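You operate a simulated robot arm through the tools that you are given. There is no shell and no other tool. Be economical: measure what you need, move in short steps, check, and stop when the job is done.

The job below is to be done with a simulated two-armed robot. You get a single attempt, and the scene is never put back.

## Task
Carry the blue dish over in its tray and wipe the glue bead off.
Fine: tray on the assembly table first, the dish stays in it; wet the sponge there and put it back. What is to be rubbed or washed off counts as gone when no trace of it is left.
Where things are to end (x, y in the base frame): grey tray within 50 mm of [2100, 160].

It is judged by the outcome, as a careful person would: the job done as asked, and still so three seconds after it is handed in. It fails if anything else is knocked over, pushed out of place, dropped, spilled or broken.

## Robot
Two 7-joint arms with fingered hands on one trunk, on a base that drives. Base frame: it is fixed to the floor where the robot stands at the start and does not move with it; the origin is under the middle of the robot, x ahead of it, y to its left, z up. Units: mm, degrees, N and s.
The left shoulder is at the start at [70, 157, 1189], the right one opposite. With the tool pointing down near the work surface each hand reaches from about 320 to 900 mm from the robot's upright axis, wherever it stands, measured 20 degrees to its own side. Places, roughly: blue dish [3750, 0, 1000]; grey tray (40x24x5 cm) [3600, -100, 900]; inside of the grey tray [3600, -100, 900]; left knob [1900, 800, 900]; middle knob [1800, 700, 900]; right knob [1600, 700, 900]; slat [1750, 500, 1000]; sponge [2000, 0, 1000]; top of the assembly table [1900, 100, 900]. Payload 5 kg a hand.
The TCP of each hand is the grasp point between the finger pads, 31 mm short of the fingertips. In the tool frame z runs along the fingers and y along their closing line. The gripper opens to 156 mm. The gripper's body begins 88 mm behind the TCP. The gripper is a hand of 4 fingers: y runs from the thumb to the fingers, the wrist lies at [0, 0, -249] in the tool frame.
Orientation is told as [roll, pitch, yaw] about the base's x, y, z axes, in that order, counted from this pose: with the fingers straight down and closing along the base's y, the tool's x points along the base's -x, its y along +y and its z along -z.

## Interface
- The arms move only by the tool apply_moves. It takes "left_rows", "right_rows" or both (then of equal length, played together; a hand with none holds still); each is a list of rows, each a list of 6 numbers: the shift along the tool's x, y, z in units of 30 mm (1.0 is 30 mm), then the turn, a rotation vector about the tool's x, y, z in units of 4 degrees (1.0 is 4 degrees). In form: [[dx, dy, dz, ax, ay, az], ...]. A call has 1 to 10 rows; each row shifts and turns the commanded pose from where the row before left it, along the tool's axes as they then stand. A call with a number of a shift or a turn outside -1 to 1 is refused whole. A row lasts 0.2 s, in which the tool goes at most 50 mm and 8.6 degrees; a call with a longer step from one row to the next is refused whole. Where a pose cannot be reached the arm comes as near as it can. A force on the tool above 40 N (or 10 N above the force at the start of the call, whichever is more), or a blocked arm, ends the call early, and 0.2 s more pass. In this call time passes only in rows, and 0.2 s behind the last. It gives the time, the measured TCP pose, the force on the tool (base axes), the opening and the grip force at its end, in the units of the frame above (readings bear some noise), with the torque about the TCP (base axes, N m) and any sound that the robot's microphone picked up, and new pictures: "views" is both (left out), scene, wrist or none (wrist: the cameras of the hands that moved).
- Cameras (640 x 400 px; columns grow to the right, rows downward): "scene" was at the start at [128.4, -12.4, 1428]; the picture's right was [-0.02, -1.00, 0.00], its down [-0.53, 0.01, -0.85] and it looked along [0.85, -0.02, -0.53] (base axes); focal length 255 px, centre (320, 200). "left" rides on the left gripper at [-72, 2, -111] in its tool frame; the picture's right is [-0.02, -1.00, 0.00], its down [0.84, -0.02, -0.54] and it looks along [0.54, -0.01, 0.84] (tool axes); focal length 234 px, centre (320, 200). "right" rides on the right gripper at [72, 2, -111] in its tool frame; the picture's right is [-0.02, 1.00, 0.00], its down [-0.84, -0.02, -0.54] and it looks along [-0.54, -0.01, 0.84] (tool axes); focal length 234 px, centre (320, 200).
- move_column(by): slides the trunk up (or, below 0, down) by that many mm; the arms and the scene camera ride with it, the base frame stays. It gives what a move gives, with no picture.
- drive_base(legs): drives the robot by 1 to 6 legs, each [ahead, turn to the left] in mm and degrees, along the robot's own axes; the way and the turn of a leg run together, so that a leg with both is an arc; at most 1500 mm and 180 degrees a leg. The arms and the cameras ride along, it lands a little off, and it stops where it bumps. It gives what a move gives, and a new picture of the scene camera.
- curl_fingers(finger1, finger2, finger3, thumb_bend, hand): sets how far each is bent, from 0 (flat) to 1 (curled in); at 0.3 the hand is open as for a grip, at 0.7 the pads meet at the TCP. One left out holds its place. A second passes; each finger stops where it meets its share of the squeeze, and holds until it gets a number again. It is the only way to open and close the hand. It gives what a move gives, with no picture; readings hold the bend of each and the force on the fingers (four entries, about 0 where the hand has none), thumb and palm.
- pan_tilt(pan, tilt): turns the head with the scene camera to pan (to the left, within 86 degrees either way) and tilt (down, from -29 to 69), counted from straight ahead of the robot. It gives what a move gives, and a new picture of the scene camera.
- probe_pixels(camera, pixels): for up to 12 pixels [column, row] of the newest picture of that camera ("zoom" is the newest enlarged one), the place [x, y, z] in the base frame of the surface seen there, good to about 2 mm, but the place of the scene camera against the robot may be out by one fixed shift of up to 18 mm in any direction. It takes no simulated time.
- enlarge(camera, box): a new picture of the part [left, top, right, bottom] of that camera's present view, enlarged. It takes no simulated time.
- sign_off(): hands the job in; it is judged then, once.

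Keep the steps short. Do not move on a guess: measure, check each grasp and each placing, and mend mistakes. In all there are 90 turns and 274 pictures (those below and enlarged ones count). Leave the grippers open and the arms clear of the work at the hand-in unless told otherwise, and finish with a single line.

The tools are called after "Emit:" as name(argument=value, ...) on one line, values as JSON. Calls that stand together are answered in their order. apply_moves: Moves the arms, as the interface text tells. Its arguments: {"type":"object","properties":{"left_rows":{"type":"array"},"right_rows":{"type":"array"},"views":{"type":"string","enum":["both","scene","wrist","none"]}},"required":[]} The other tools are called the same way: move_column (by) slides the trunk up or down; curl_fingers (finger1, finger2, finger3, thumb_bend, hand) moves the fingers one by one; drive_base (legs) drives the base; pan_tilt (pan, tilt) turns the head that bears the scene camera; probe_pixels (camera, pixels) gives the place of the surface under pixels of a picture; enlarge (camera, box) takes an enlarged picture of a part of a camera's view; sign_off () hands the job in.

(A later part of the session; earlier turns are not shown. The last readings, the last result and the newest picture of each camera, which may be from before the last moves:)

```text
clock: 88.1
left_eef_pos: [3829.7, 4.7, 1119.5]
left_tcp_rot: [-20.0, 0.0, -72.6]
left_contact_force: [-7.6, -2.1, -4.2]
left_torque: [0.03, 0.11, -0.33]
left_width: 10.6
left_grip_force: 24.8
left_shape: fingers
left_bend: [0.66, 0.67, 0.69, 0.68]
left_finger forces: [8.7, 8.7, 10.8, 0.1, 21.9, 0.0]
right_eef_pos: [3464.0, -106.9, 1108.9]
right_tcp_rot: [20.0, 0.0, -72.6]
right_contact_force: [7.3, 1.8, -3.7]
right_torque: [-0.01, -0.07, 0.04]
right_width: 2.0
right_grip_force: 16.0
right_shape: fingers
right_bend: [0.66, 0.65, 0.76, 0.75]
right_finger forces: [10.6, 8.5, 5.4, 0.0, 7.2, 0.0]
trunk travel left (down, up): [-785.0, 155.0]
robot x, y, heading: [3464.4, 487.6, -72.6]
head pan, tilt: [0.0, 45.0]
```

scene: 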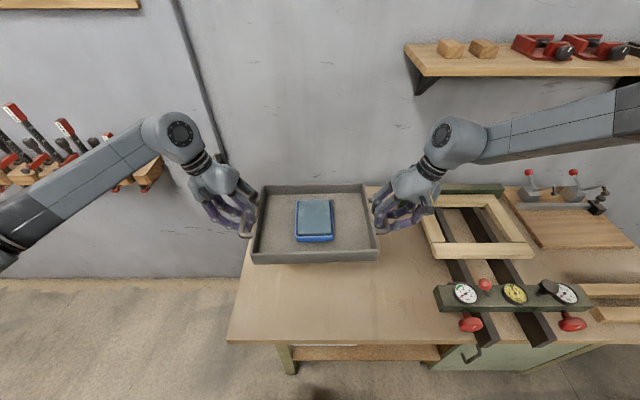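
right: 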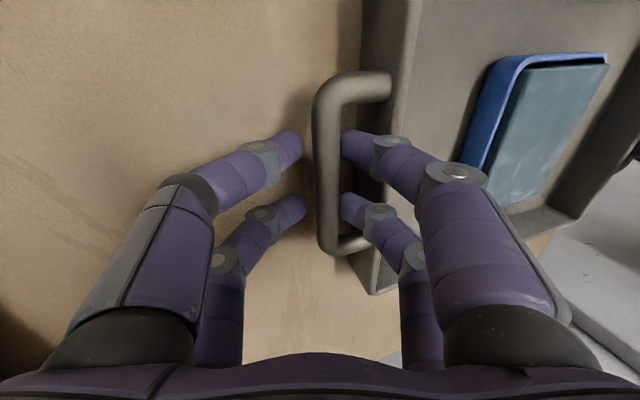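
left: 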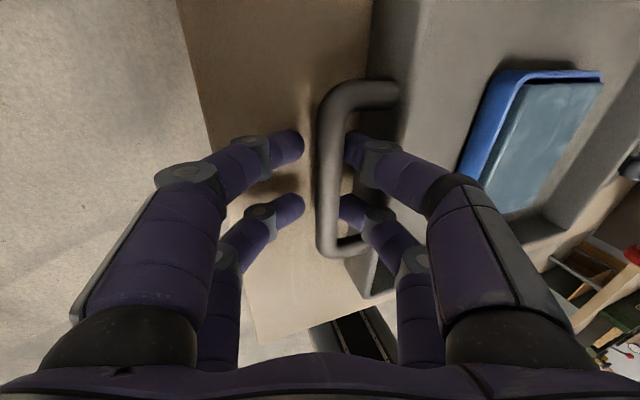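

The hold is steady. I back away from the bench and turn toward the assembly table.

Emit:
drive_base(legs=[[-250, 0], [0, -73.4]])

```text
clock: 93.1
left_eef_pos: [3030.0, 241.7, 1120.5]
left_tcp_rot: [-20.1, 0.1, -146.0]
left_contact_force: [-4.8, 7.7, -5.1]
left_torque: [0.16, 0.0, -0.34]
left_width: 10.9
left_grip_force: 25.4
left_shape: fingers
left_bend: [0.66, 0.67, 0.69, 0.68]
left_finger forces: [8.7, 8.9, 11.2, 0.0, 22.0, 0.0]
right_eef_pos: [2818.9, 562.4, 1109.7]
right_tcp_rot: [20.0, 0.0, -146.2]
right_contact_force: [4.3, -7.7, -4.2]
right_torque: [-0.06, -0.02, 0.03]
right_width: 1.8
right_grip_force: 14.9
right_shape: fingers
right_bend: [0.66, 0.65, 0.76, 0.75]
right_finger forces: [10.3, 8.5, 5.2, 0.0, 6.9, 0.0]
trunk travel left (down, up): [-785.0, 155.0]
robot x, y, heading: [3393.4, 727.8, -145.8]
head pan, tilt: [0.0, 45.0]
```

scene: 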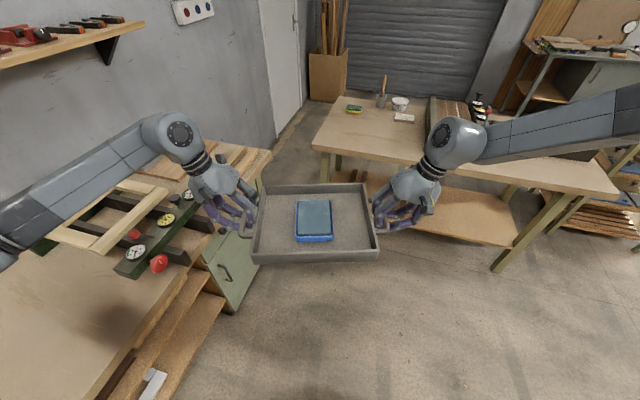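

Good. I drive on to the staging point behind the table and face it.

Emit:
drive_base(legs=[[550, 0], [0, -17]])

Emit:
enlarge(camera="scene", box=[180, 60, 500, 260])

```text
clock: 97.2
left_eef_pos: [2446.9, 62.8, 1120.5]
left_tcp_rot: [-20.1, 0.1, -163.1]
left_contact_force: [-1.7, 9.5, -4.6]
left_torque: [0.19, -0.03, -0.44]
left_width: 10.7
left_grip_force: 26.7
left_shape: fingers
left_bend: [0.66, 0.66, 0.69, 0.68]
left_finger forces: [8.9, 9.2, 12.7, 0.0, 23.0, 0.1]
right_eef_pos: [2338.1, 429.8, 1108.4]
right_tcp_rot: [19.8, 0.0, -163.2]
right_contact_force: [1.1, -11.5, -4.6]
right_torque: [-0.05, 0.0, -0.01]
right_width: 1.7
right_grip_force: 15.7
right_shape: fingers
right_bend: [0.66, 0.65, 0.76, 0.75]
right_finger forces: [9.7, 8.8, 5.1, 0.1, 6.8, 0.0]
trunk travel left (down, up): [-785.0, 155.0]
robot x, y, heading: [2936.8, 422.1, -163.4]
head pan, tilt: [0.0, 45.0]
```

scene: 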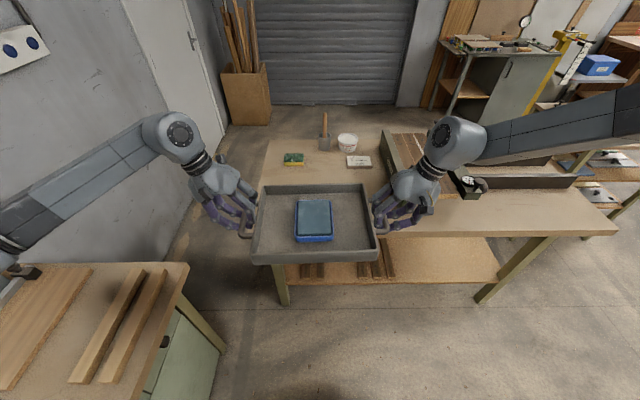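

```text
2.00 times, centred on (340, 160) of scene
```

zoom: 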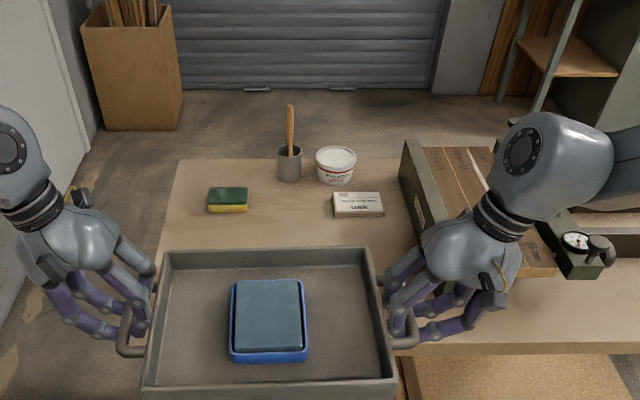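

I probe the table's back edge, the sponge, the clamp and the tray from here.

Emit:
probe_pixels(camera="zoom", pixels=[[180, 162], [228, 205], [289, 175], [336, 178], [358, 212], [420, 235], [405, 145], [480, 180], [540, 268], [600, 255], [430, 400], [268, 320]])

Emit:
probe_pixels(camera="scene", pixels=[[400, 232], [480, 236], [600, 232], [270, 142], [257, 192], [376, 260], [252, 262], [368, 186], [315, 215]])

```text
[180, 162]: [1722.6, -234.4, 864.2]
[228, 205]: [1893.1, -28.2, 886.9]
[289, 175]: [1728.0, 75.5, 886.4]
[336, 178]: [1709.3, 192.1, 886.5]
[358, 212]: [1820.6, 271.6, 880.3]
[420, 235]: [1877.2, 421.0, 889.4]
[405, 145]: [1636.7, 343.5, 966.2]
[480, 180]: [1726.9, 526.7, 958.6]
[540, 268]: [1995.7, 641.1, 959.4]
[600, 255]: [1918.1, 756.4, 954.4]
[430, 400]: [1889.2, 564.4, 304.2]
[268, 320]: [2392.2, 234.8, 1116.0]
```

```text
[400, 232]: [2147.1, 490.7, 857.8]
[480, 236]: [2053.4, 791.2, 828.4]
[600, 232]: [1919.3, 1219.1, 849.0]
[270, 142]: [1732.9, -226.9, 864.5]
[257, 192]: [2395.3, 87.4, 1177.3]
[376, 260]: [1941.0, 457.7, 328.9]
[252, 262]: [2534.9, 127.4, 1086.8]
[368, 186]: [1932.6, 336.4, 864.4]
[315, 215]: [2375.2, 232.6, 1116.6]
```

The table's back edge leaves room for the tray at the target. I aim the centre about 25 mm to the right-hand side, to keep the right hand clear of the green clamp jaw. I drive in about 314 mm, angled slightly.

Emit:
drive_base(legs=[[0, 4.1], [314, 0], [0, -4.1]])

Emit:
pan_tilt(pan=-10, tilt=55)

```text
clock: 100.3
left_eef_pos: [2155.8, -51.1, 1120.5]
left_tcp_rot: [-20.1, 0.0, -163.0]
left_contact_force: [-1.3, 8.4, -5.0]
left_torque: [0.3, 0.03, -0.39]
left_width: 10.5
left_grip_force: 27.6
left_shape: fingers
left_bend: [0.66, 0.66, 0.69, 0.68]
left_finger forces: [9.0, 9.4, 14.0, 0.0, 22.9, 0.1]
right_eef_pos: [2048.3, 315.8, 1110.9]
right_tcp_rot: [19.9, -0.2, -163.2]
right_contact_force: [2.2, -8.5, -4.1]
right_torque: [0.02, 0.04, 0.0]
right_width: 1.4
right_grip_force: 15.6
right_shape: fingers
right_bend: [0.66, 0.71, 0.76, 0.75]
right_finger forces: [9.9, 8.9, 4.9, 0.0, 6.7, 0.0]
trunk travel left (down, up): [-785.0, 155.0]
robot x, y, heading: [2642.4, 313.2, -163.1]
head pan, tilt: [0.0, 45.0]
```

scene: 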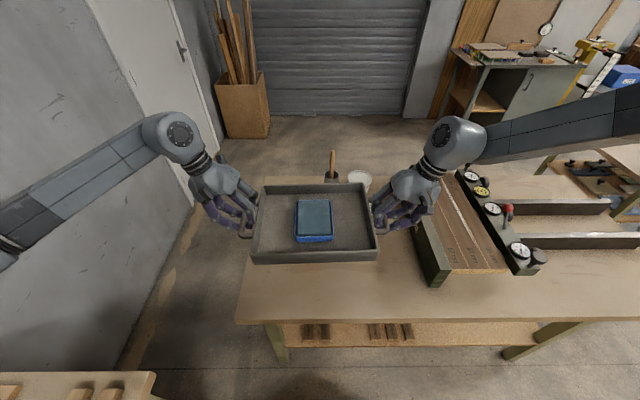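

```text
clock: 101.0
left_eef_pos: [2154.0, -48.8, 1121.6]
left_tcp_rot: [-20.1, 0.1, -163.0]
left_contact_force: [-0.4, 5.4, -4.4]
left_torque: [0.21, -0.04, -0.42]
left_width: 10.2
left_grip_force: 27.3
left_shape: fingers
left_bend: [0.66, 0.66, 0.7, 0.68]
left_finger forces: [9.5, 9.9, 14.3, 0.0, 21.6, 0.1]
right_eef_pos: [2046.9, 317.6, 1108.8]
right_tcp_rot: [19.9, 0.0, -163.1]
right_contact_force: [0.3, -5.8, -4.5]
right_torque: [-0.01, 0.06, 0.05]
right_width: 1.4
right_grip_force: 15.4
right_shape: fingers
right_bend: [0.71, 0.71, 0.76, 0.75]
right_finger forces: [10.2, 8.2, 5.5, 0.1, 7.5, 0.0]
trunk travel left (down, up): [-785.0, 155.0]
robot x, y, heading: [2643.8, 314.8, -163.1]
head pan, tilt: [-10.0, 55.0]
```

scene: 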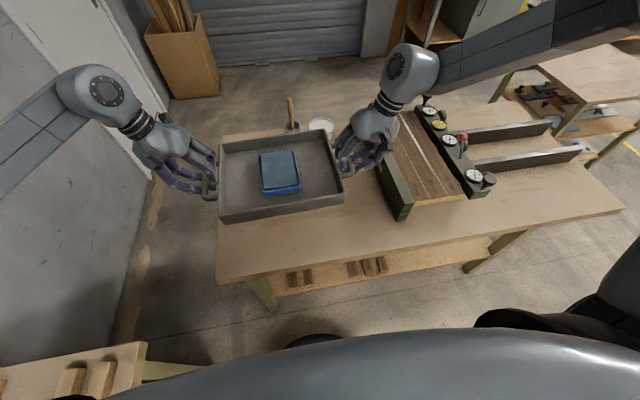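

The tray is over the spot, mid-point (2100,134). I check the jaw and edge clearances.

Emit:
probe_pixels(camera="scene", pixels=[[401, 205], [388, 190], [378, 165], [405, 190], [230, 278], [400, 240], [280, 172], [226, 215], [342, 198], [335, 132], [380, 228]])

Emit:
enlarge(camera="scene", box=[180, 90, 500, 290])

```text
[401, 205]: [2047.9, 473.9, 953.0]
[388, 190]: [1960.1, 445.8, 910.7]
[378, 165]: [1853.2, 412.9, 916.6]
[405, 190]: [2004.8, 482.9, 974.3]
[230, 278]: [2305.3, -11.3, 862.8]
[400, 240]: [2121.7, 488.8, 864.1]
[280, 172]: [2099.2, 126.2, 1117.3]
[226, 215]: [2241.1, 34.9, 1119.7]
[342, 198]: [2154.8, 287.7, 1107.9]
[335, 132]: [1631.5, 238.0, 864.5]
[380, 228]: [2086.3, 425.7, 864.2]
```

```text
2.00 times, centred on (340, 190) of scene
```

zoom: 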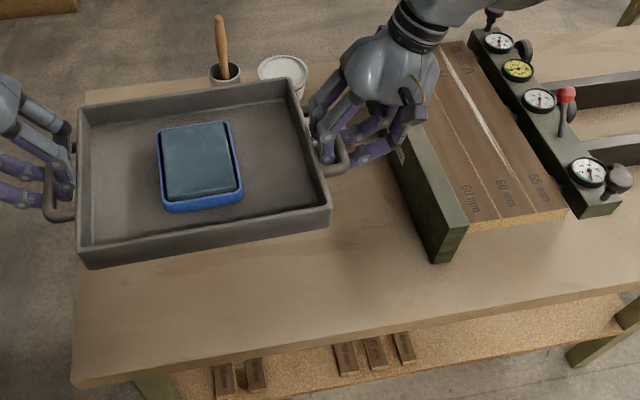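

The jaw is 130 mm from the right TCP and the tray edge about 40 mm inside the table edge. I lower the trunk in steps.

Emit:
move_column(by=-110)

Emit:
move_column(by=-88)

Emit:
enlarge(camera="scene", box=[180, 90, 500, 290])

Emit:
probe_pixels(camera="zoom", pixels=[[100, 230], [310, 205], [300, 105], [110, 125], [205, 180]])

```text
clock: 102.4
left_eef_pos: [2152.9, -48.1, 1010.1]
left_tcp_rot: [-20.1, 0.1, -163.0]
left_contact_force: [-2.1, 8.2, -4.0]
left_torque: [0.21, -0.02, -0.41]
left_width: 10.5
left_grip_force: 27.7
left_shape: fingers
left_bend: [0.66, 0.66, 0.7, 0.68]
left_finger forces: [9.1, 9.5, 14.2, 0.1, 22.4, 0.1]
right_eef_pos: [2046.7, 318.2, 999.2]
right_tcp_rot: [20.0, 0.0, -163.1]
right_contact_force: [1.5, -8.7, -5.1]
right_torque: [-0.04, 0.04, 0.06]
right_width: 1.3
right_grip_force: 15.0
right_shape: fingers
right_bend: [0.66, 0.71, 0.76, 0.75]
right_finger forces: [9.9, 8.8, 4.9, 0.0, 7.0, 0.0]
trunk travel left (down, up): [-675.0, 265.0]
robot x, y, heading: [2644.1, 311.4, -163.3]
head pan, tilt: [-10.0, 55.0]
```

```text
clock: 103.6
left_eef_pos: [2153.7, -48.8, 923.9]
left_tcp_rot: [-19.9, 0.1, -162.9]
left_contact_force: [-1.2, 9.4, -5.0]
left_torque: [0.27, -0.04, -0.42]
left_width: 10.7
left_grip_force: 27.7
left_shape: fingers
left_bend: [0.66, 0.66, 0.7, 0.68]
left_finger forces: [9.1, 9.5, 14.3, 0.1, 22.6, 0.0]
right_eef_pos: [2046.0, 318.0, 911.8]
right_tcp_rot: [20.1, -0.1, -163.1]
right_contact_force: [1.7, -7.5, -4.7]
right_torque: [-0.05, 0.03, 0.02]
right_width: 1.3
right_grip_force: 15.3
right_shape: fingers
right_bend: [0.66, 0.71, 0.76, 0.75]
right_finger forces: [9.8, 8.7, 5.0, 0.1, 6.9, 0.0]
trunk travel left (down, up): [-587.0, 353.0]
robot x, y, heading: [2642.7, 310.5, -163.1]
head pan, tilt: [-10.0, 55.0]
```

```text
2.00 times, centred on (340, 190) of scene
```

zoom: 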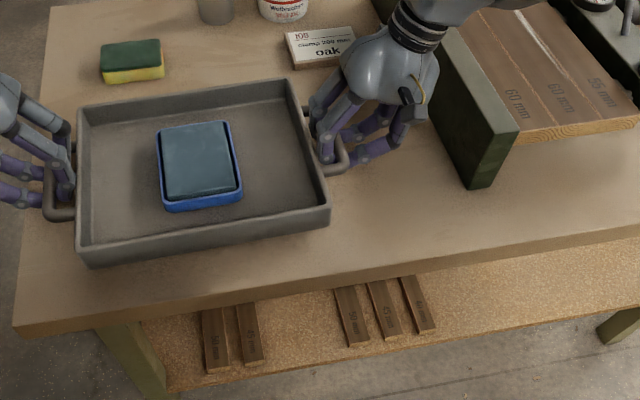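

```text
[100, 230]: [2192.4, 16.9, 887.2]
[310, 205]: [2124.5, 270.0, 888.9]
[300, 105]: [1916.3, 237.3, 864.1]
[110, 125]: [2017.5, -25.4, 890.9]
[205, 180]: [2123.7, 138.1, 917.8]
```

About 14 mm to go. I lower it in small steps and watch the vertical force.

Emit:
move_column(by=-10)

Emit:
move_column(by=-5)

```text
clock: 104.2
left_eef_pos: [2153.7, -48.1, 912.4]
left_tcp_rot: [-20.0, 0.2, -163.0]
left_contact_force: [-1.8, 8.1, -3.9]
left_torque: [0.27, -0.02, -0.39]
left_width: 10.4
left_grip_force: 27.6
left_shape: fingers
left_bend: [0.66, 0.66, 0.7, 0.68]
left_finger forces: [8.9, 9.4, 14.3, 0.0, 22.7, 0.1]
right_eef_pos: [2046.6, 316.0, 901.2]
right_tcp_rot: [20.1, 0.0, -163.0]
right_contact_force: [1.9, -9.2, -4.2]
right_torque: [-0.05, 0.03, -0.01]
right_width: 1.4
right_grip_force: 15.1
right_shape: fingers
right_bend: [0.66, 0.71, 0.76, 0.75]
right_finger forces: [9.9, 8.7, 4.8, 0.0, 6.8, 0.0]
trunk travel left (down, up): [-577.0, 363.0]
robot x, y, heading: [2641.0, 310.0, -163.2]
head pan, tilt: [-10.0, 55.0]
```

```text
clock: 104.8
left_eef_pos: [2154.2, -48.3, 907.3]
left_tcp_rot: [-20.0, 0.0, -163.0]
left_contact_force: [-2.3, 9.4, -2.9]
left_torque: [0.41, -0.12, -0.41]
left_width: 10.7
left_grip_force: 29.1
left_shape: fingers
left_bend: [0.66, 0.66, 0.7, 0.68]
left_finger forces: [9.1, 9.0, 16.1, 0.0, 22.9, 0.0]
right_eef_pos: [2045.7, 318.0, 897.0]
right_tcp_rot: [20.0, 0.1, -163.2]
right_contact_force: [2.3, -8.8, -5.3]
right_torque: [0.01, 0.02, 0.08]
right_width: 0.9
right_grip_force: 14.6
right_shape: fingers
right_bend: [0.66, 0.71, 0.76, 0.75]
right_finger forces: [9.0, 8.8, 5.0, 0.1, 6.8, 0.0]
trunk travel left (down, up): [-572.0, 368.0]
robot x, y, heading: [2641.7, 311.8, -163.0]
head pan, tilt: [-10.0, 55.0]
```

The left side is starting to touch. I go 3 mm lower and check.

Emit:
move_column(by=-3)

Emit:
enlarge(camera="scene", box=[180, 110, 372, 230])

Emit:
probe_pixels(camera="zoom", pixels=[[170, 90], [235, 85], [170, 150], [250, 145], [100, 230], [400, 170], [60, 160], [475, 105]])

```text
clock: 105.3
left_eef_pos: [2154.2, -48.2, 906.9]
left_tcp_rot: [-20.1, 0.0, -163.0]
left_contact_force: [-0.6, 7.6, 11.8]
left_torque: [0.91, -0.29, -0.47]
left_width: 10.7
left_grip_force: 32.7
left_shape: fingers
left_bend: [0.66, 0.66, 0.69, 0.68]
left_finger forces: [8.5, 8.1, 26.7, 0.0, 23.1, 0.1]
right_eef_pos: [2046.6, 318.8, 895.3]
right_tcp_rot: [20.1, -0.1, -163.1]
right_contact_force: [0.1, -7.4, -3.6]
right_torque: [-0.03, -0.03, 0.04]
right_width: 1.3
right_grip_force: 14.9
right_shape: fingers
right_bend: [0.71, 0.71, 0.76, 0.75]
right_finger forces: [8.8, 8.8, 5.5, 0.1, 6.4, 0.0]
trunk travel left (down, up): [-569.0, 371.0]
robot x, y, heading: [2640.5, 311.5, -163.0]
head pan, tilt: [-10.0, 55.0]
```

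```text
3.33 times, centred on (276, 170) of scene
```

zoom: 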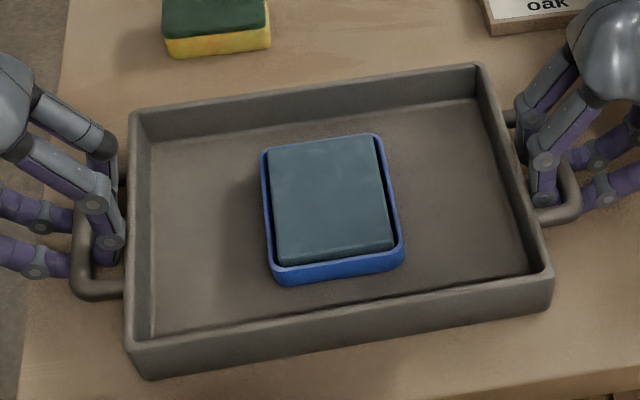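

```text
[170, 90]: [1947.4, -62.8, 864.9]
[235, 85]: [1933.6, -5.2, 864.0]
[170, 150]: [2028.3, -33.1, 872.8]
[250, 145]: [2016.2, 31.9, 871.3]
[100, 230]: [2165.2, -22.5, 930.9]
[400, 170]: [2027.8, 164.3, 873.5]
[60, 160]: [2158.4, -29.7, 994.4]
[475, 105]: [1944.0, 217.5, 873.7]
```

The left end is landed, the right end about 3 mm up. I lower the right hand slightly.

Emit:
apply_moves(right_rows=[[0, -0.046, 0.125, 0, 0, 0]], left_rows=[[0, -0.012, -0.03, 0, 0, 0]], views="none")

Emit:
enlarge(camera="scene", box=[180, 110, 372, 230])

Emit:
probe_pixels(camera="zoom", pixels=[[142, 300], [545, 270], [480, 68], [133, 118], [190, 300], [490, 230], [300, 190], [360, 180]])

```text
clock: 105.7
left_eef_pos: [2152.5, -47.3, 905.8]
left_tcp_rot: [-20.0, -0.1, -163.0]
left_contact_force: [-4.7, 5.5, 9.6]
left_torque: [0.78, -0.22, -0.32]
left_width: 10.4
left_grip_force: 32.4
left_shape: fingers
left_bend: [0.66, 0.66, 0.69, 0.68]
left_finger forces: [8.2, 8.2, 25.1, 0.0, 22.9, 0.0]
right_eef_pos: [2046.0, 317.7, 890.2]
right_tcp_rot: [20.0, -0.1, -163.1]
right_contact_force: [1.4, -6.0, -1.1]
right_torque: [0.02, -0.01, 0.01]
right_width: 0.0
right_grip_force: 6.0
right_shape: fingers
right_bend: [0.71, 0.71, 0.77, 0.76]
right_finger forces: [0.0, 7.1, 4.1, 0.0, 0.0, 0.1]
trunk travel left (down, up): [-569.0, 371.0]
robot x, y, heading: [2642.5, 313.2, -163.2]
head pan, tilt: [-10.0, 55.0]
```

```text
3.33 times, centred on (276, 170) of scene
```

zoom: 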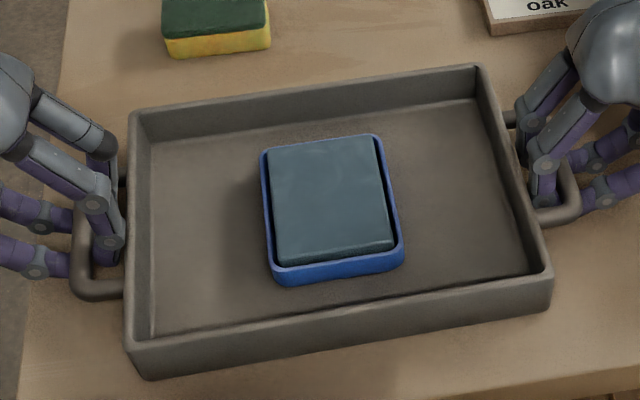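

```text
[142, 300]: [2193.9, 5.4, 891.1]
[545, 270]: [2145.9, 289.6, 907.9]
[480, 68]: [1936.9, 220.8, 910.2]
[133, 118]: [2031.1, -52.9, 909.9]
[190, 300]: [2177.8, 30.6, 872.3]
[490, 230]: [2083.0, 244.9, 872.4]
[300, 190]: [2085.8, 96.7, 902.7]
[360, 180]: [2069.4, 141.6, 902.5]
```

The tray is flat on the table (rim 908–910, dish 902.6) with the right hand unloaded. I release the right hand in small steps.

Emit:
curl_fingers(hand="right", finger1=0.67, finger2=0.67, finger3=0.7, thumb_bend=0.7)

Emit:
apply_moves(right_rows=[[0, 0.07, -0.19, 0, 0, 0]], views="none")

Emit:
curl_fingers(hand="right", finger1=0.64, finger2=0.64, finger3=0.6, thumb_bend=0.6)

Emit:
curl_fingers(hand="left", finger1=0.6, finger2=0.6, finger3=0.64, thumb_bend=0.64)

Emit:
enlarge(camera="right", box=[160, 40, 480, 240])

Emit:
enlarge(camera="left", box=[160, 40, 480, 240])

```text
clock: 106.7
left_eef_pos: [2154.1, -48.0, 906.7]
left_tcp_rot: [-20.0, -0.1, -163.0]
left_contact_force: [-5.6, 0.6, 8.8]
left_torque: [0.71, -0.18, -0.27]
left_width: 10.2
left_grip_force: 32.2
left_shape: fingers
left_bend: [0.66, 0.66, 0.69, 0.68]
left_finger forces: [8.8, 8.7, 26.3, 0.0, 21.0, 0.0]
right_eef_pos: [2047.5, 318.1, 891.1]
right_tcp_rot: [20.0, -0.2, -163.0]
right_contact_force: [-2.2, 1.2, 11.0]
right_torque: [0.06, -0.04, 0.03]
right_width: 6.4
right_grip_force: 6.6
right_shape: fingers
right_bend: [0.67, 0.66, 0.71, 0.72]
right_finger forces: [0.4, 0.9, 3.9, 0.1, 7.4, 0.0]
trunk travel left (down, up): [-569.0, 371.0]
robot x, y, heading: [2640.7, 311.5, -163.0]
head pan, tilt: [-10.0, 55.0]
```

```text
clock: 107.1
left_eef_pos: [2154.6, -48.3, 906.2]
left_tcp_rot: [-20.0, 0.0, -162.9]
left_contact_force: [-3.2, 0.5, 14.2]
left_torque: [0.95, -0.25, -0.33]
left_width: 10.2
left_grip_force: 34.5
left_shape: fingers
left_bend: [0.66, 0.66, 0.69, 0.68]
left_finger forces: [8.7, 8.7, 30.5, 0.0, 20.8, 0.0]
right_eef_pos: [2047.7, 317.3, 894.4]
right_tcp_rot: [20.0, 0.0, -163.1]
right_contact_force: [0.8, -2.2, -4.0]
right_torque: [0.07, 0.04, -0.03]
right_width: 10.9
right_grip_force: 2.3
right_shape: fingers
right_bend: [0.66, 0.66, 0.7, 0.7]
right_finger forces: [2.1, 2.8, 0.1, 0.0, 0.0, 0.0]
trunk travel left (down, up): [-569.0, 371.0]
robot x, y, heading: [2641.0, 311.6, -163.3]
head pan, tilt: [-10.0, 55.0]
```

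```text
clock: 108.1
left_eef_pos: [2154.7, -47.9, 906.3]
left_tcp_rot: [-19.9, 0.0, -163.0]
left_contact_force: [-0.4, -1.7, 8.5]
left_torque: [0.71, -0.25, -0.33]
left_width: 10.1
left_grip_force: 33.9
left_shape: fingers
left_bend: [0.66, 0.66, 0.69, 0.69]
left_finger forces: [9.8, 9.7, 28.3, 0.0, 20.2, 0.0]
right_eef_pos: [2046.8, 318.0, 897.9]
right_tcp_rot: [20.0, -0.3, -163.1]
right_contact_force: [-5.2, -0.6, 20.3]
right_torque: [0.18, 0.08, 0.03]
right_width: 18.9
right_grip_force: 17.2
right_shape: fingers
right_bend: [0.66, 0.64, 0.65, 0.65]
right_finger forces: [5.7, 2.3, 9.1, 0.1, 17.0, 0.0]
trunk travel left (down, up): [-569.0, 371.0]
robot x, y, heading: [2642.0, 315.8, -163.3]
head pan, tilt: [-10.0, 55.0]
```

```text
clock: 109.1
left_eef_pos: [2155.2, -48.1, 906.1]
left_tcp_rot: [-20.0, -0.2, -163.1]
left_contact_force: [2.4, -11.3, 2.2]
left_torque: [0.15, -0.06, -0.06]
left_width: 29.6
left_grip_force: 8.2
left_shape: fingers
left_bend: [0.6, 0.6, 0.68, 0.65]
left_finger forces: [0.1, 0.1, 13.1, 0.1, 3.9, 0.0]
right_eef_pos: [2047.4, 318.4, 896.9]
right_tcp_rot: [19.9, -0.2, -163.1]
right_contact_force: [-9.8, 9.1, 29.6]
right_torque: [0.11, 0.04, 0.14]
right_width: 17.5
right_grip_force: 22.9
right_shape: fingers
right_bend: [0.66, 0.65, 0.65, 0.65]
right_finger forces: [9.7, 5.1, 10.6, 0.0, 19.4, 0.0]
trunk travel left (down, up): [-569.0, 371.0]
robot x, y, heading: [2643.5, 312.1, -163.0]
head pan, tilt: [-10.0, 55.0]
```

```text
2.00 times, centred on (320, 140) of right
```

zoom: 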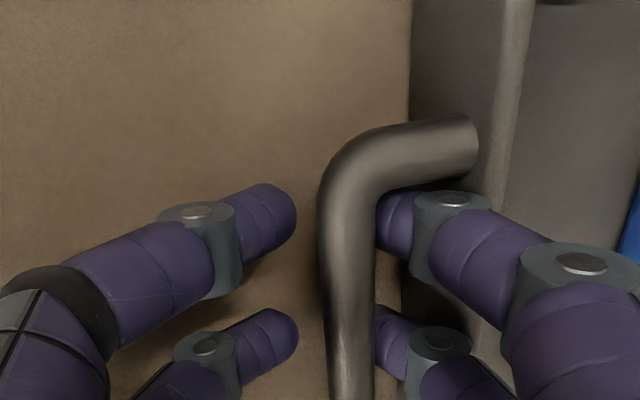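

```text
2.00 times, centred on (320, 140) of left
```

zoom: 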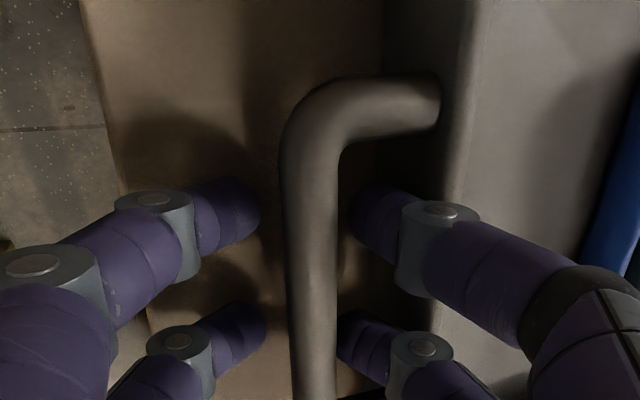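

Both bars are free. I raise both hands straight up out of the loops.

Emit:
apply_moves(right_rows=[[0, 0.114, -0.31, 0, 0, 0], [0, 0.17, -0.47, 0, 0, 0], [0, 0.228, -0.627, 0, 0, 0], [0, 0.228, -0.627, 0, 0, 0]], left_rows=[[0, -0.114, -0.31, 0, 0, 0], [0, -0.17, -0.47, 0, 0, 0], [0, -0.228, -0.627, 0, 0, 0], [0, -0.228, -0.627, 0, 0, 0]], views="both")

```text
clock: 110.1
left_eef_pos: [2155.4, -48.2, 970.5]
left_tcp_rot: [-20.0, -0.1, -163.2]
left_contact_force: [0.1, 0.1, -0.7]
left_torque: [-0.01, -0.01, -0.04]
left_width: 33.4
left_grip_force: 0.0
left_shape: fingers
left_bend: [0.6, 0.6, 0.64, 0.64]
left_finger forces: [0.1, 0.0, 0.0, 0.0, 0.0, 0.1]
right_eef_pos: [2049.3, 317.9, 959.4]
right_tcp_rot: [20.0, 0.0, -163.1]
right_contact_force: [-0.4, 0.4, -0.3]
right_torque: [0.0, -0.02, 0.02]
right_width: 33.8
right_grip_force: 0.0
right_shape: fingers
right_bend: [0.64, 0.64, 0.6, 0.6]
right_finger forces: [0.0, 0.0, 0.0, 0.0, 0.1, 0.0]
trunk travel left (down, up): [-569.0, 371.0]
robot x, y, heading: [2641.7, 310.3, -163.2]
head pan, tilt: [-10.0, 55.0]
```

scene: 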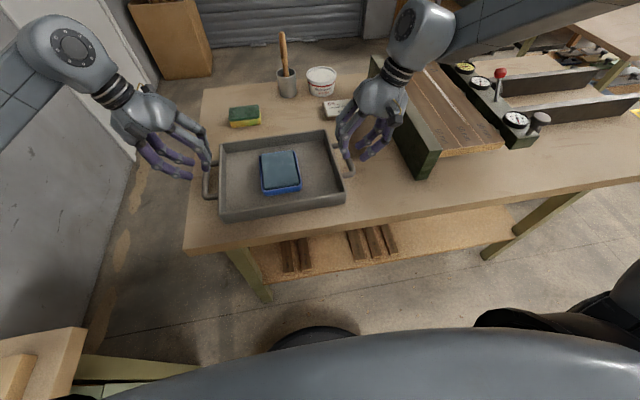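
right: 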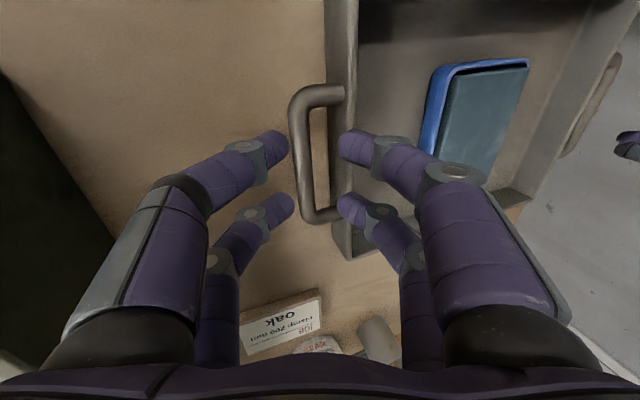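
left: 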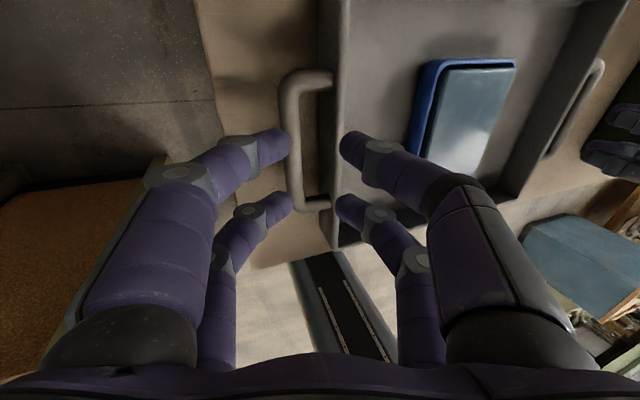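

The tray is placed and the hands are clear. Now I look closely at the sponge and at the slats with the glue bead.

Emit:
enlarge(camera="scene", box=[370, 50, 562, 170])

Emit:
probe_pixels(camera="zoom", pixels=[[230, 75], [270, 150], [320, 220], [355, 290], [380, 330], [175, 45], [280, 345], [430, 310], [440, 90], [490, 225], [570, 240], [520, 270]])

Emit:
enlarge(camera="scene", box=[200, 70, 360, 170])

Emit:
probe_pixels(camera="zoom", pixels=[[118, 165], [235, 160], [128, 225], [240, 210], [118, 200], [235, 190], [120, 175], [175, 175], [350, 120], [485, 30], [530, 165], [570, 190]])

```text
3.33 times, centred on (466, 110) of scene
```

zoom: 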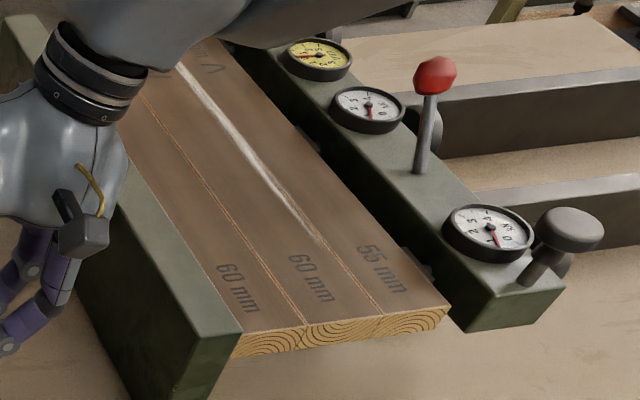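

```text
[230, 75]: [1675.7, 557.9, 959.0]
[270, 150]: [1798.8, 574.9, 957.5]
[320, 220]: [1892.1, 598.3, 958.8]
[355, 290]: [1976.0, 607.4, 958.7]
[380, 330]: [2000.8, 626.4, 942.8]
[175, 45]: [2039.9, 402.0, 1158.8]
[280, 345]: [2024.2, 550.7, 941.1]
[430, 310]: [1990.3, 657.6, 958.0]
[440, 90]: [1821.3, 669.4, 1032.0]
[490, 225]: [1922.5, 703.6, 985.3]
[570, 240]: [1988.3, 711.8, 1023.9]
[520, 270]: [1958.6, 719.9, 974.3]
```

```text
4.00 times, centred on (280, 120) of scene
```

zoom: 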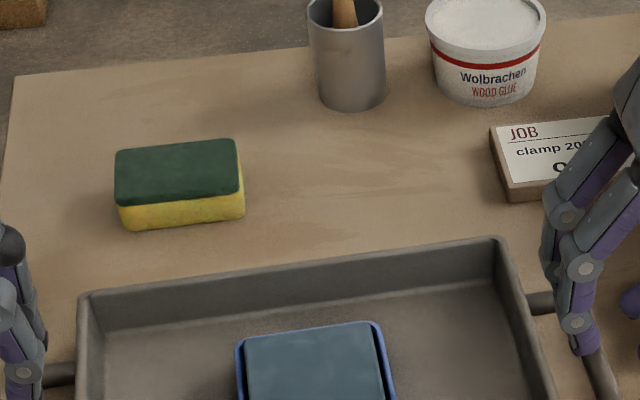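

```text
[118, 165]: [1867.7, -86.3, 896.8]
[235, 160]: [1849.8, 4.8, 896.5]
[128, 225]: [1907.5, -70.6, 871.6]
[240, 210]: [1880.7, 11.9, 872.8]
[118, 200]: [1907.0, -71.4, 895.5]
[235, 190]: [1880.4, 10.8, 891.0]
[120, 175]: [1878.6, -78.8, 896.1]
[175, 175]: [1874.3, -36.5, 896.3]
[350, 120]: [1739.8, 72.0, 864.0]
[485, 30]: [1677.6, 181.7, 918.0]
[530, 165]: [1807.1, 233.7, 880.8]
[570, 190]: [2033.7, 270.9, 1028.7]
```

The pot is wood glue and the white bead lies on the slat joint next to the gauge bar. The dish is the water. The sponge is 88×60×33 mm, its long side parallel to the table. I untilt and raise both hands, then open the left one.

Emit:
apply_moves(right_rows=[[0, 0, -0.8, 1, 0, 0], [0, 0, -0.8, 1, 0, 0], [0, 0, -0.8, 1, 0, 0], [0, 0, -0.8, 1, 0, 0], [0, 0, -0.8, 1, 0, 0], [1, 0, -0.8, 0, 0, 0], [1, 0, -0.8, 0, 0, 0]], left_rows=[[0, 0, -0.6, -1, 0, 0], [0, 0, -0.6, -1, 0, 0], [0, 0, -0.6, -1, 0, 0], [0, 0, -0.4, -1, 0, 0], [0, 0, -0.4, -1, 0, 0], [-0.8, -0.4, 0, 0, 0, 0], [-0.8, -0.4, 0, 0, 0, 0]], views="none")

Emit:
curl_fingers(hand="left", finger1=0.33, finger2=0.33, finger3=0.33, thumb_bend=0.33)

Emit:
apply_moves(left_rows=[[-1, -0.32, 0, 0, 0, 0], [-1, -0.32, 0, 0, 0, 0], [-1, -0.32, 0, 0, 0, 0], [-1, -0.32, 0, 0, 0, 0], [-1, -0.32, 0, 0, 0, 0], [-1, -0.3, 0, 0, 0, 0]], views="wrist")

```text
clock: 111.7
left_eef_pos: [2107.3, -56.6, 1047.0]
left_tcp_rot: [-0.1, -0.1, -162.9]
left_contact_force: [0.4, 0.5, -0.4]
left_torque: [-0.02, -0.01, -0.05]
left_width: 33.2
left_grip_force: 0.0
left_shape: fingers
left_bend: [0.6, 0.6, 0.64, 0.64]
left_finger forces: [0.1, 0.1, 0.1, 0.0, 0.1, 0.1]
right_eef_pos: [2098.6, 360.3, 1125.8]
right_tcp_rot: [0.1, -0.1, -163.1]
right_contact_force: [1.0, -0.4, 0.4]
right_torque: [0.03, 0.0, 0.03]
right_width: 33.8
right_grip_force: 0.0
right_shape: fingers
right_bend: [0.64, 0.64, 0.6, 0.6]
right_finger forces: [0.1, 0.1, 0.0, 0.0, 0.1, 0.0]
trunk travel left (down, up): [-569.0, 371.0]
robot x, y, heading: [2637.5, 312.0, -163.0]
head pan, tilt: [-10.0, 55.0]
```

```text
clock: 112.7
left_eef_pos: [2106.9, -56.0, 1047.5]
left_tcp_rot: [-0.1, 0.0, -163.0]
left_contact_force: [-0.3, 0.2, -0.4]
left_torque: [-0.02, -0.04, 0.0]
left_width: 148.0
left_grip_force: 0.0
left_shape: fingers
left_bend: [0.33, 0.33, 0.33, 0.33]
left_finger forces: [0.0, 0.0, 0.1, 0.1, 0.0, 0.0]
right_eef_pos: [2098.3, 360.0, 1125.2]
right_tcp_rot: [-0.1, 0.0, -163.1]
right_contact_force: [0.1, 0.2, -0.9]
right_torque: [-0.02, -0.01, 0.01]
right_width: 33.4
right_grip_force: 0.0
right_shape: fingers
right_bend: [0.64, 0.64, 0.6, 0.6]
right_finger forces: [0.0, 0.0, 0.0, 0.0, 0.0, 0.0]
trunk travel left (down, up): [-569.0, 371.0]
robot x, y, heading: [2641.6, 312.0, -163.1]
head pan, tilt: [-10.0, 55.0]
```

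```text
clock: 114.1
left_eef_pos: [1915.8, -52.9, 1046.8]
left_tcp_rot: [0.1, 0.0, -163.1]
left_contact_force: [-0.2, 1.1, -0.1]
left_torque: [0.0, -0.01, -0.03]
left_width: 148.1
left_grip_force: 0.1
left_shape: fingers
left_bend: [0.33, 0.33, 0.33, 0.33]
left_finger forces: [0.0, 0.0, 0.0, 0.0, 0.2, 0.0]
right_eef_pos: [2095.6, 361.2, 1123.9]
right_tcp_rot: [0.1, 0.0, -163.1]
right_contact_force: [0.5, 0.8, -0.3]
right_torque: [-0.06, -0.01, 0.0]
right_width: 33.8
right_grip_force: 0.1
right_shape: fingers
right_bend: [0.64, 0.64, 0.6, 0.6]
right_finger forces: [0.0, 0.1, 0.0, 0.1, 0.1, 0.0]
trunk travel left (down, up): [-569.0, 371.0]
robot x, y, heading: [2643.1, 311.0, -162.9]
head pan, tilt: [-10.0, 55.0]
```

left: 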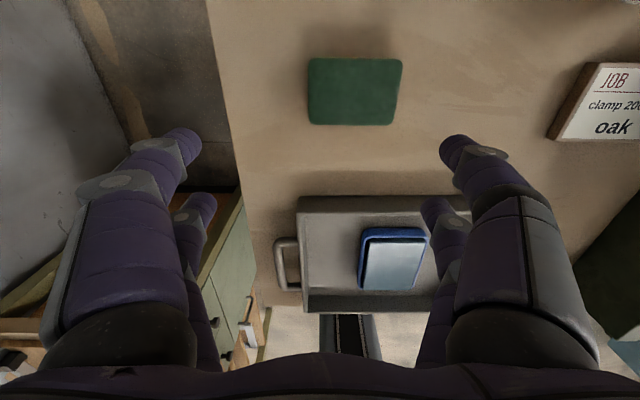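

The sponge is in view. I probe its corners and the dish in the left wrist picture.

Emit:
probe_pixels(camera="left", pixels=[[314, 63], [397, 63], [314, 118], [391, 120], [354, 92], [290, 90], [370, 240], [420, 240], [370, 283], [412, 283], [395, 262], [363, 262]])

Emit:
enlarge(camera="left", box=[280, 190, 440, 290])

```text
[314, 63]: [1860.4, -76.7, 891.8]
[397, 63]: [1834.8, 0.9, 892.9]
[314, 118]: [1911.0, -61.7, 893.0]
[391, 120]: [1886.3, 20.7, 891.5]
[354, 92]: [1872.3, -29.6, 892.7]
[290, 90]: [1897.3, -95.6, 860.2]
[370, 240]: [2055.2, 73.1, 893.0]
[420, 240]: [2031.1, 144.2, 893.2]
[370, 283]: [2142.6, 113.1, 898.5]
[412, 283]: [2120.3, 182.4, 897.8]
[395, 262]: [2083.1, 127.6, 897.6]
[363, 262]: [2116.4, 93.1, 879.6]
```

```text
4.00 times, centred on (360, 240) of left
```

zoom: 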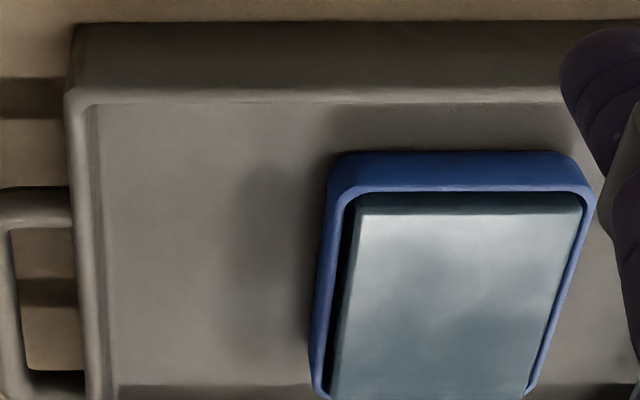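

Sponge centre by wrist camera: (1873, −29), top z≈893, long axis along the hand's closing line. I centre above it and descend to z≈925 for a check.

Emit:
apply_moves(left_rows=[[-0.565, -0.59, 0.2, 0, 0, 0], [-0.565, -0.59, 0.2, 0, 0, 0], [0, 0, 0.9, 0, 0, 0], [0, 0, 0.9, 0, 0, 0], [0, 0, 0.9, 0, 0, 0], [0, 0, 0.9, 0, 0, 0]], views="both")

```text
clock: 115.5
left_eef_pos: [1880.3, -31.9, 924.9]
left_tcp_rot: [-0.1, 0.1, -163.0]
left_contact_force: [0.5, -1.3, 0.2]
left_torque: [-0.01, -0.03, -0.01]
left_width: 148.2
left_grip_force: 0.0
left_shape: fingers
left_bend: [0.33, 0.33, 0.33, 0.33]
left_finger forces: [0.0, 0.1, 0.0, 0.0, 0.0, 0.1]
left hand out of reach, approached as far as the arm can: row 2
right_eef_pos: [2097.2, 357.7, 1125.1]
right_tcp_rot: [-0.1, 0.0, -163.1]
right_contact_force: [0.0, -0.5, -0.1]
right_torque: [0.04, 0.02, 0.0]
right_width: 33.6
right_grip_force: 0.0
right_shape: fingers
right_bend: [0.64, 0.64, 0.6, 0.6]
right_finger forces: [0.0, 0.1, 0.0, 0.0, 0.0, 0.1]
trunk travel left (down, up): [-569.0, 371.0]
robot x, y, heading: [2642.1, 311.9, -162.8]
head pan, tilt: [-10.0, 55.0]
```

scene: 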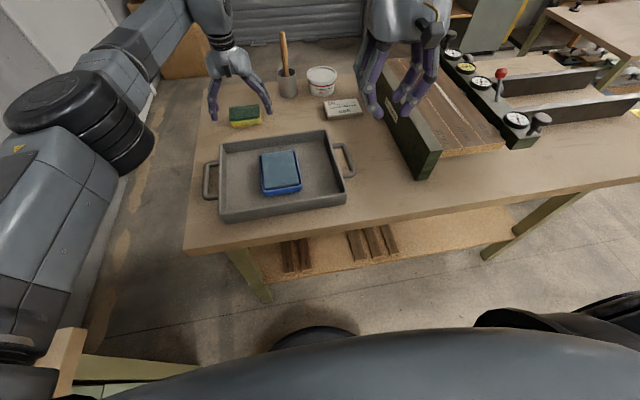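
left: 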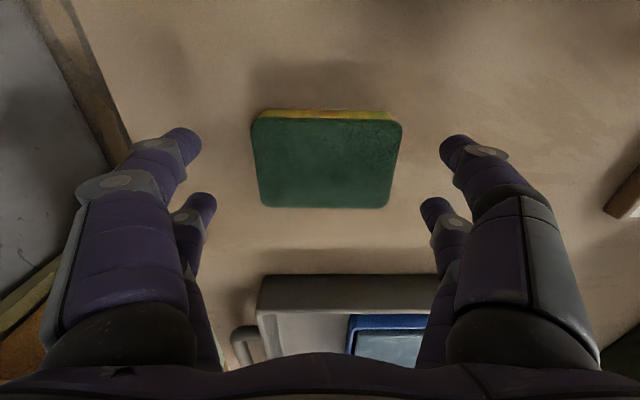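

I check the sponge against the TCP in this picture.

Emit:
probe_pixels(camera="left", pixels=[[256, 125], [398, 125], [265, 203], [388, 203], [328, 160], [328, 112]])

```text
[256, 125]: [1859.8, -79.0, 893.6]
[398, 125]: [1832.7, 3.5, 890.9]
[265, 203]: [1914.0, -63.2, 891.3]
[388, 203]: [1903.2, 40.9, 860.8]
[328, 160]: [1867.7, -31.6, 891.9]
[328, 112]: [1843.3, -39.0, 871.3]
```

The TCP is within about 7 mm of the sponge centre. I make a small correction, descend to z≈905 and close.

Emit:
apply_moves(left_rows=[[-0.2, -0.13, 0.35, 0, 0, 0], [0, 0, 0.32, 0, 0, 0]], views="none")

Emit:
curl_fingers(hand="left", finger1=0.53, finger2=0.53, finger3=0.53, thumb_bend=0.53)

Emit:
enlarge(camera="left", box=[0, 0, 640, 400])

```text
clock: 116.1
left_eef_pos: [1873.8, -28.9, 904.1]
left_tcp_rot: [-0.1, 0.0, -163.0]
left_contact_force: [-0.6, -0.6, 0.8]
left_torque: [0.03, 0.01, 0.03]
left_width: 148.4
left_grip_force: 0.0
left_shape: fingers
left_bend: [0.33, 0.33, 0.33, 0.33]
left_finger forces: [0.0, 0.0, 0.0, 0.0, 0.0, 0.1]
right_eef_pos: [2096.9, 358.2, 1124.5]
right_tcp_rot: [0.0, 0.0, -163.1]
right_contact_force: [0.5, 0.0, 0.5]
right_torque: [-0.01, -0.02, -0.02]
right_width: 33.6
right_grip_force: 0.1
right_shape: fingers
right_bend: [0.64, 0.64, 0.6, 0.6]
right_finger forces: [0.0, 0.0, 0.1, 0.0, 0.1, 0.0]
trunk travel left (down, up): [-569.0, 371.0]
robot x, y, heading: [2640.4, 311.8, -163.4]
head pan, tilt: [-10.0, 55.0]
```

```text
clock: 117.1
left_eef_pos: [1871.7, -28.5, 905.5]
left_tcp_rot: [0.0, 0.1, -163.0]
left_contact_force: [0.5, -0.1, 0.2]
left_torque: [0.01, 0.03, -0.02]
left_width: 94.0
left_grip_force: 13.1
left_shape: fingers
left_bend: [0.46, 0.46, 0.47, 0.49]
left_finger forces: [6.6, 6.3, 5.3, 0.0, 7.6, 0.0]
right_eef_pos: [2097.3, 358.8, 1125.6]
right_tcp_rot: [0.0, -0.1, -163.1]
right_contact_force: [0.2, -0.5, -0.3]
right_torque: [-0.02, -0.01, 0.0]
right_width: 33.6
right_grip_force: 0.1
right_shape: fingers
right_bend: [0.64, 0.64, 0.6, 0.6]
right_finger forces: [0.0, 0.1, 0.1, 0.0, 0.0, 0.0]
trunk travel left (down, up): [-569.0, 371.0]
robot x, y, heading: [2643.4, 308.3, -163.2]
head pan, tilt: [-10.0, 55.0]
```

```text
1.00 times, centred on (320, 200) of left (not enlarged: the box is as wide or as high as the picture)
```

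zoom: 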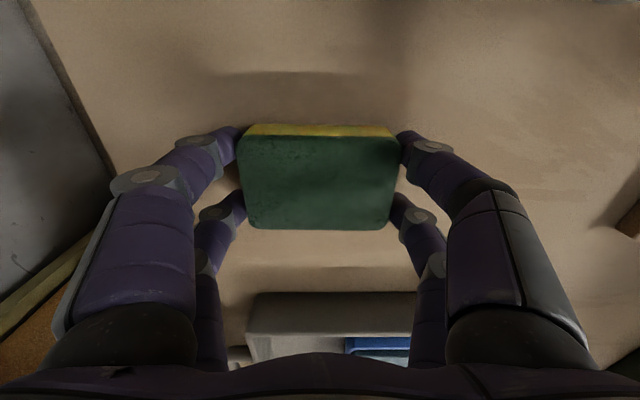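

The sponge is gripped at its ends, 94 mm apart. I tighten a little, lift, and carry it over the dish.

Emit:
curl_fingers(hand="left", finger1=0.58, finger2=0.58, finger3=0.58, thumb_bend=0.58)

Emit:
apply_moves(left_rows=[[0, 0, -0.7, 0, 0, 0], [0, 0, -0.8, 0, 0, 0], [0, 0, -0.8, 0, 0, 0], [0.8, -0.3, -0.7, 0, 0, 0], [1, -0.37, 0, 0, 0, 0], [1, -0.37, 0, 0, 0, 0], [1, -0.37, 0, 0, 0, 0], [1, -0.37, 0, 0, 0, 0], [1, -0.37, 0, 0, 0, 0], [1, -0.37, 0, 0, 0, 0]], views="both")

```text
clock: 118.1
left_eef_pos: [1872.5, -28.3, 904.9]
left_tcp_rot: [0.0, 0.0, -163.0]
left_contact_force: [-0.7, -0.1, 0.0]
left_torque: [0.01, 0.01, -0.01]
left_width: 93.9
left_grip_force: 19.6
left_shape: fingers
left_bend: [0.45, 0.45, 0.48, 0.52]
left_finger forces: [9.5, 9.6, 7.8, 0.0, 11.5, 0.0]
right_eef_pos: [2097.8, 360.0, 1125.6]
right_tcp_rot: [-0.1, 0.0, -163.2]
right_contact_force: [0.3, 0.6, -0.5]
right_torque: [-0.06, 0.0, -0.04]
right_width: 33.7
right_grip_force: 0.1
right_shape: fingers
right_bend: [0.64, 0.64, 0.6, 0.6]
right_finger forces: [0.0, 0.0, 0.0, 0.0, 0.1, 0.0]
trunk travel left (down, up): [-569.0, 371.0]
robot x, y, heading: [2645.4, 309.1, -162.8]
head pan, tilt: [-10.0, 55.0]
```

```text
clock: 120.3
left_eef_pos: [2045.5, 105.7, 996.1]
left_tcp_rot: [0.0, 0.0, -163.1]
left_contact_force: [-0.4, -0.1, -0.3]
left_torque: [-0.06, 0.01, -0.03]
left_width: 93.8
left_grip_force: 18.3
left_shape: fingers
left_bend: [0.45, 0.45, 0.48, 0.52]
left_finger forces: [9.3, 9.2, 7.5, 0.1, 11.2, 0.0]
right_eef_pos: [2097.5, 360.4, 1124.3]
right_tcp_rot: [0.0, -0.1, -163.0]
right_contact_force: [0.7, -0.2, 0.6]
right_torque: [-0.02, 0.0, -0.04]
right_width: 33.7
right_grip_force: 0.1
right_shape: fingers
right_bend: [0.64, 0.64, 0.6, 0.6]
right_finger forces: [0.0, 0.0, 0.1, 0.0, 0.0, 0.0]
trunk travel left (down, up): [-569.0, 371.0]
robot x, y, heading: [2642.8, 311.8, -163.2]
head pan, tilt: [-10.0, 55.0]
```

scene: 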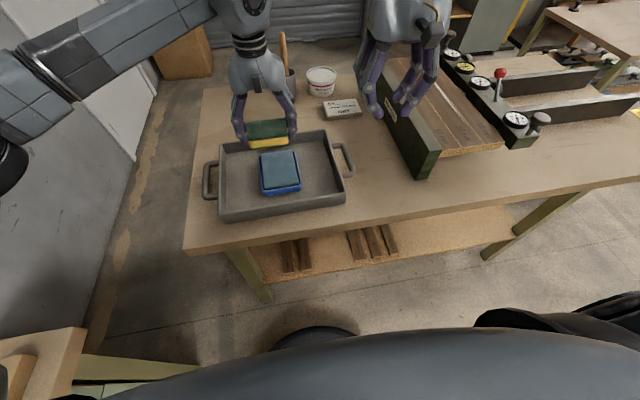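
left: 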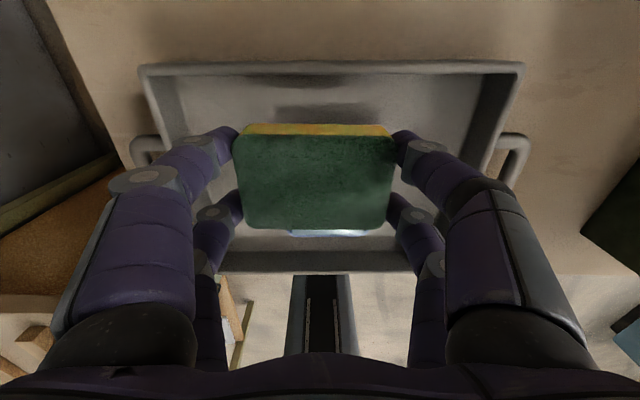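

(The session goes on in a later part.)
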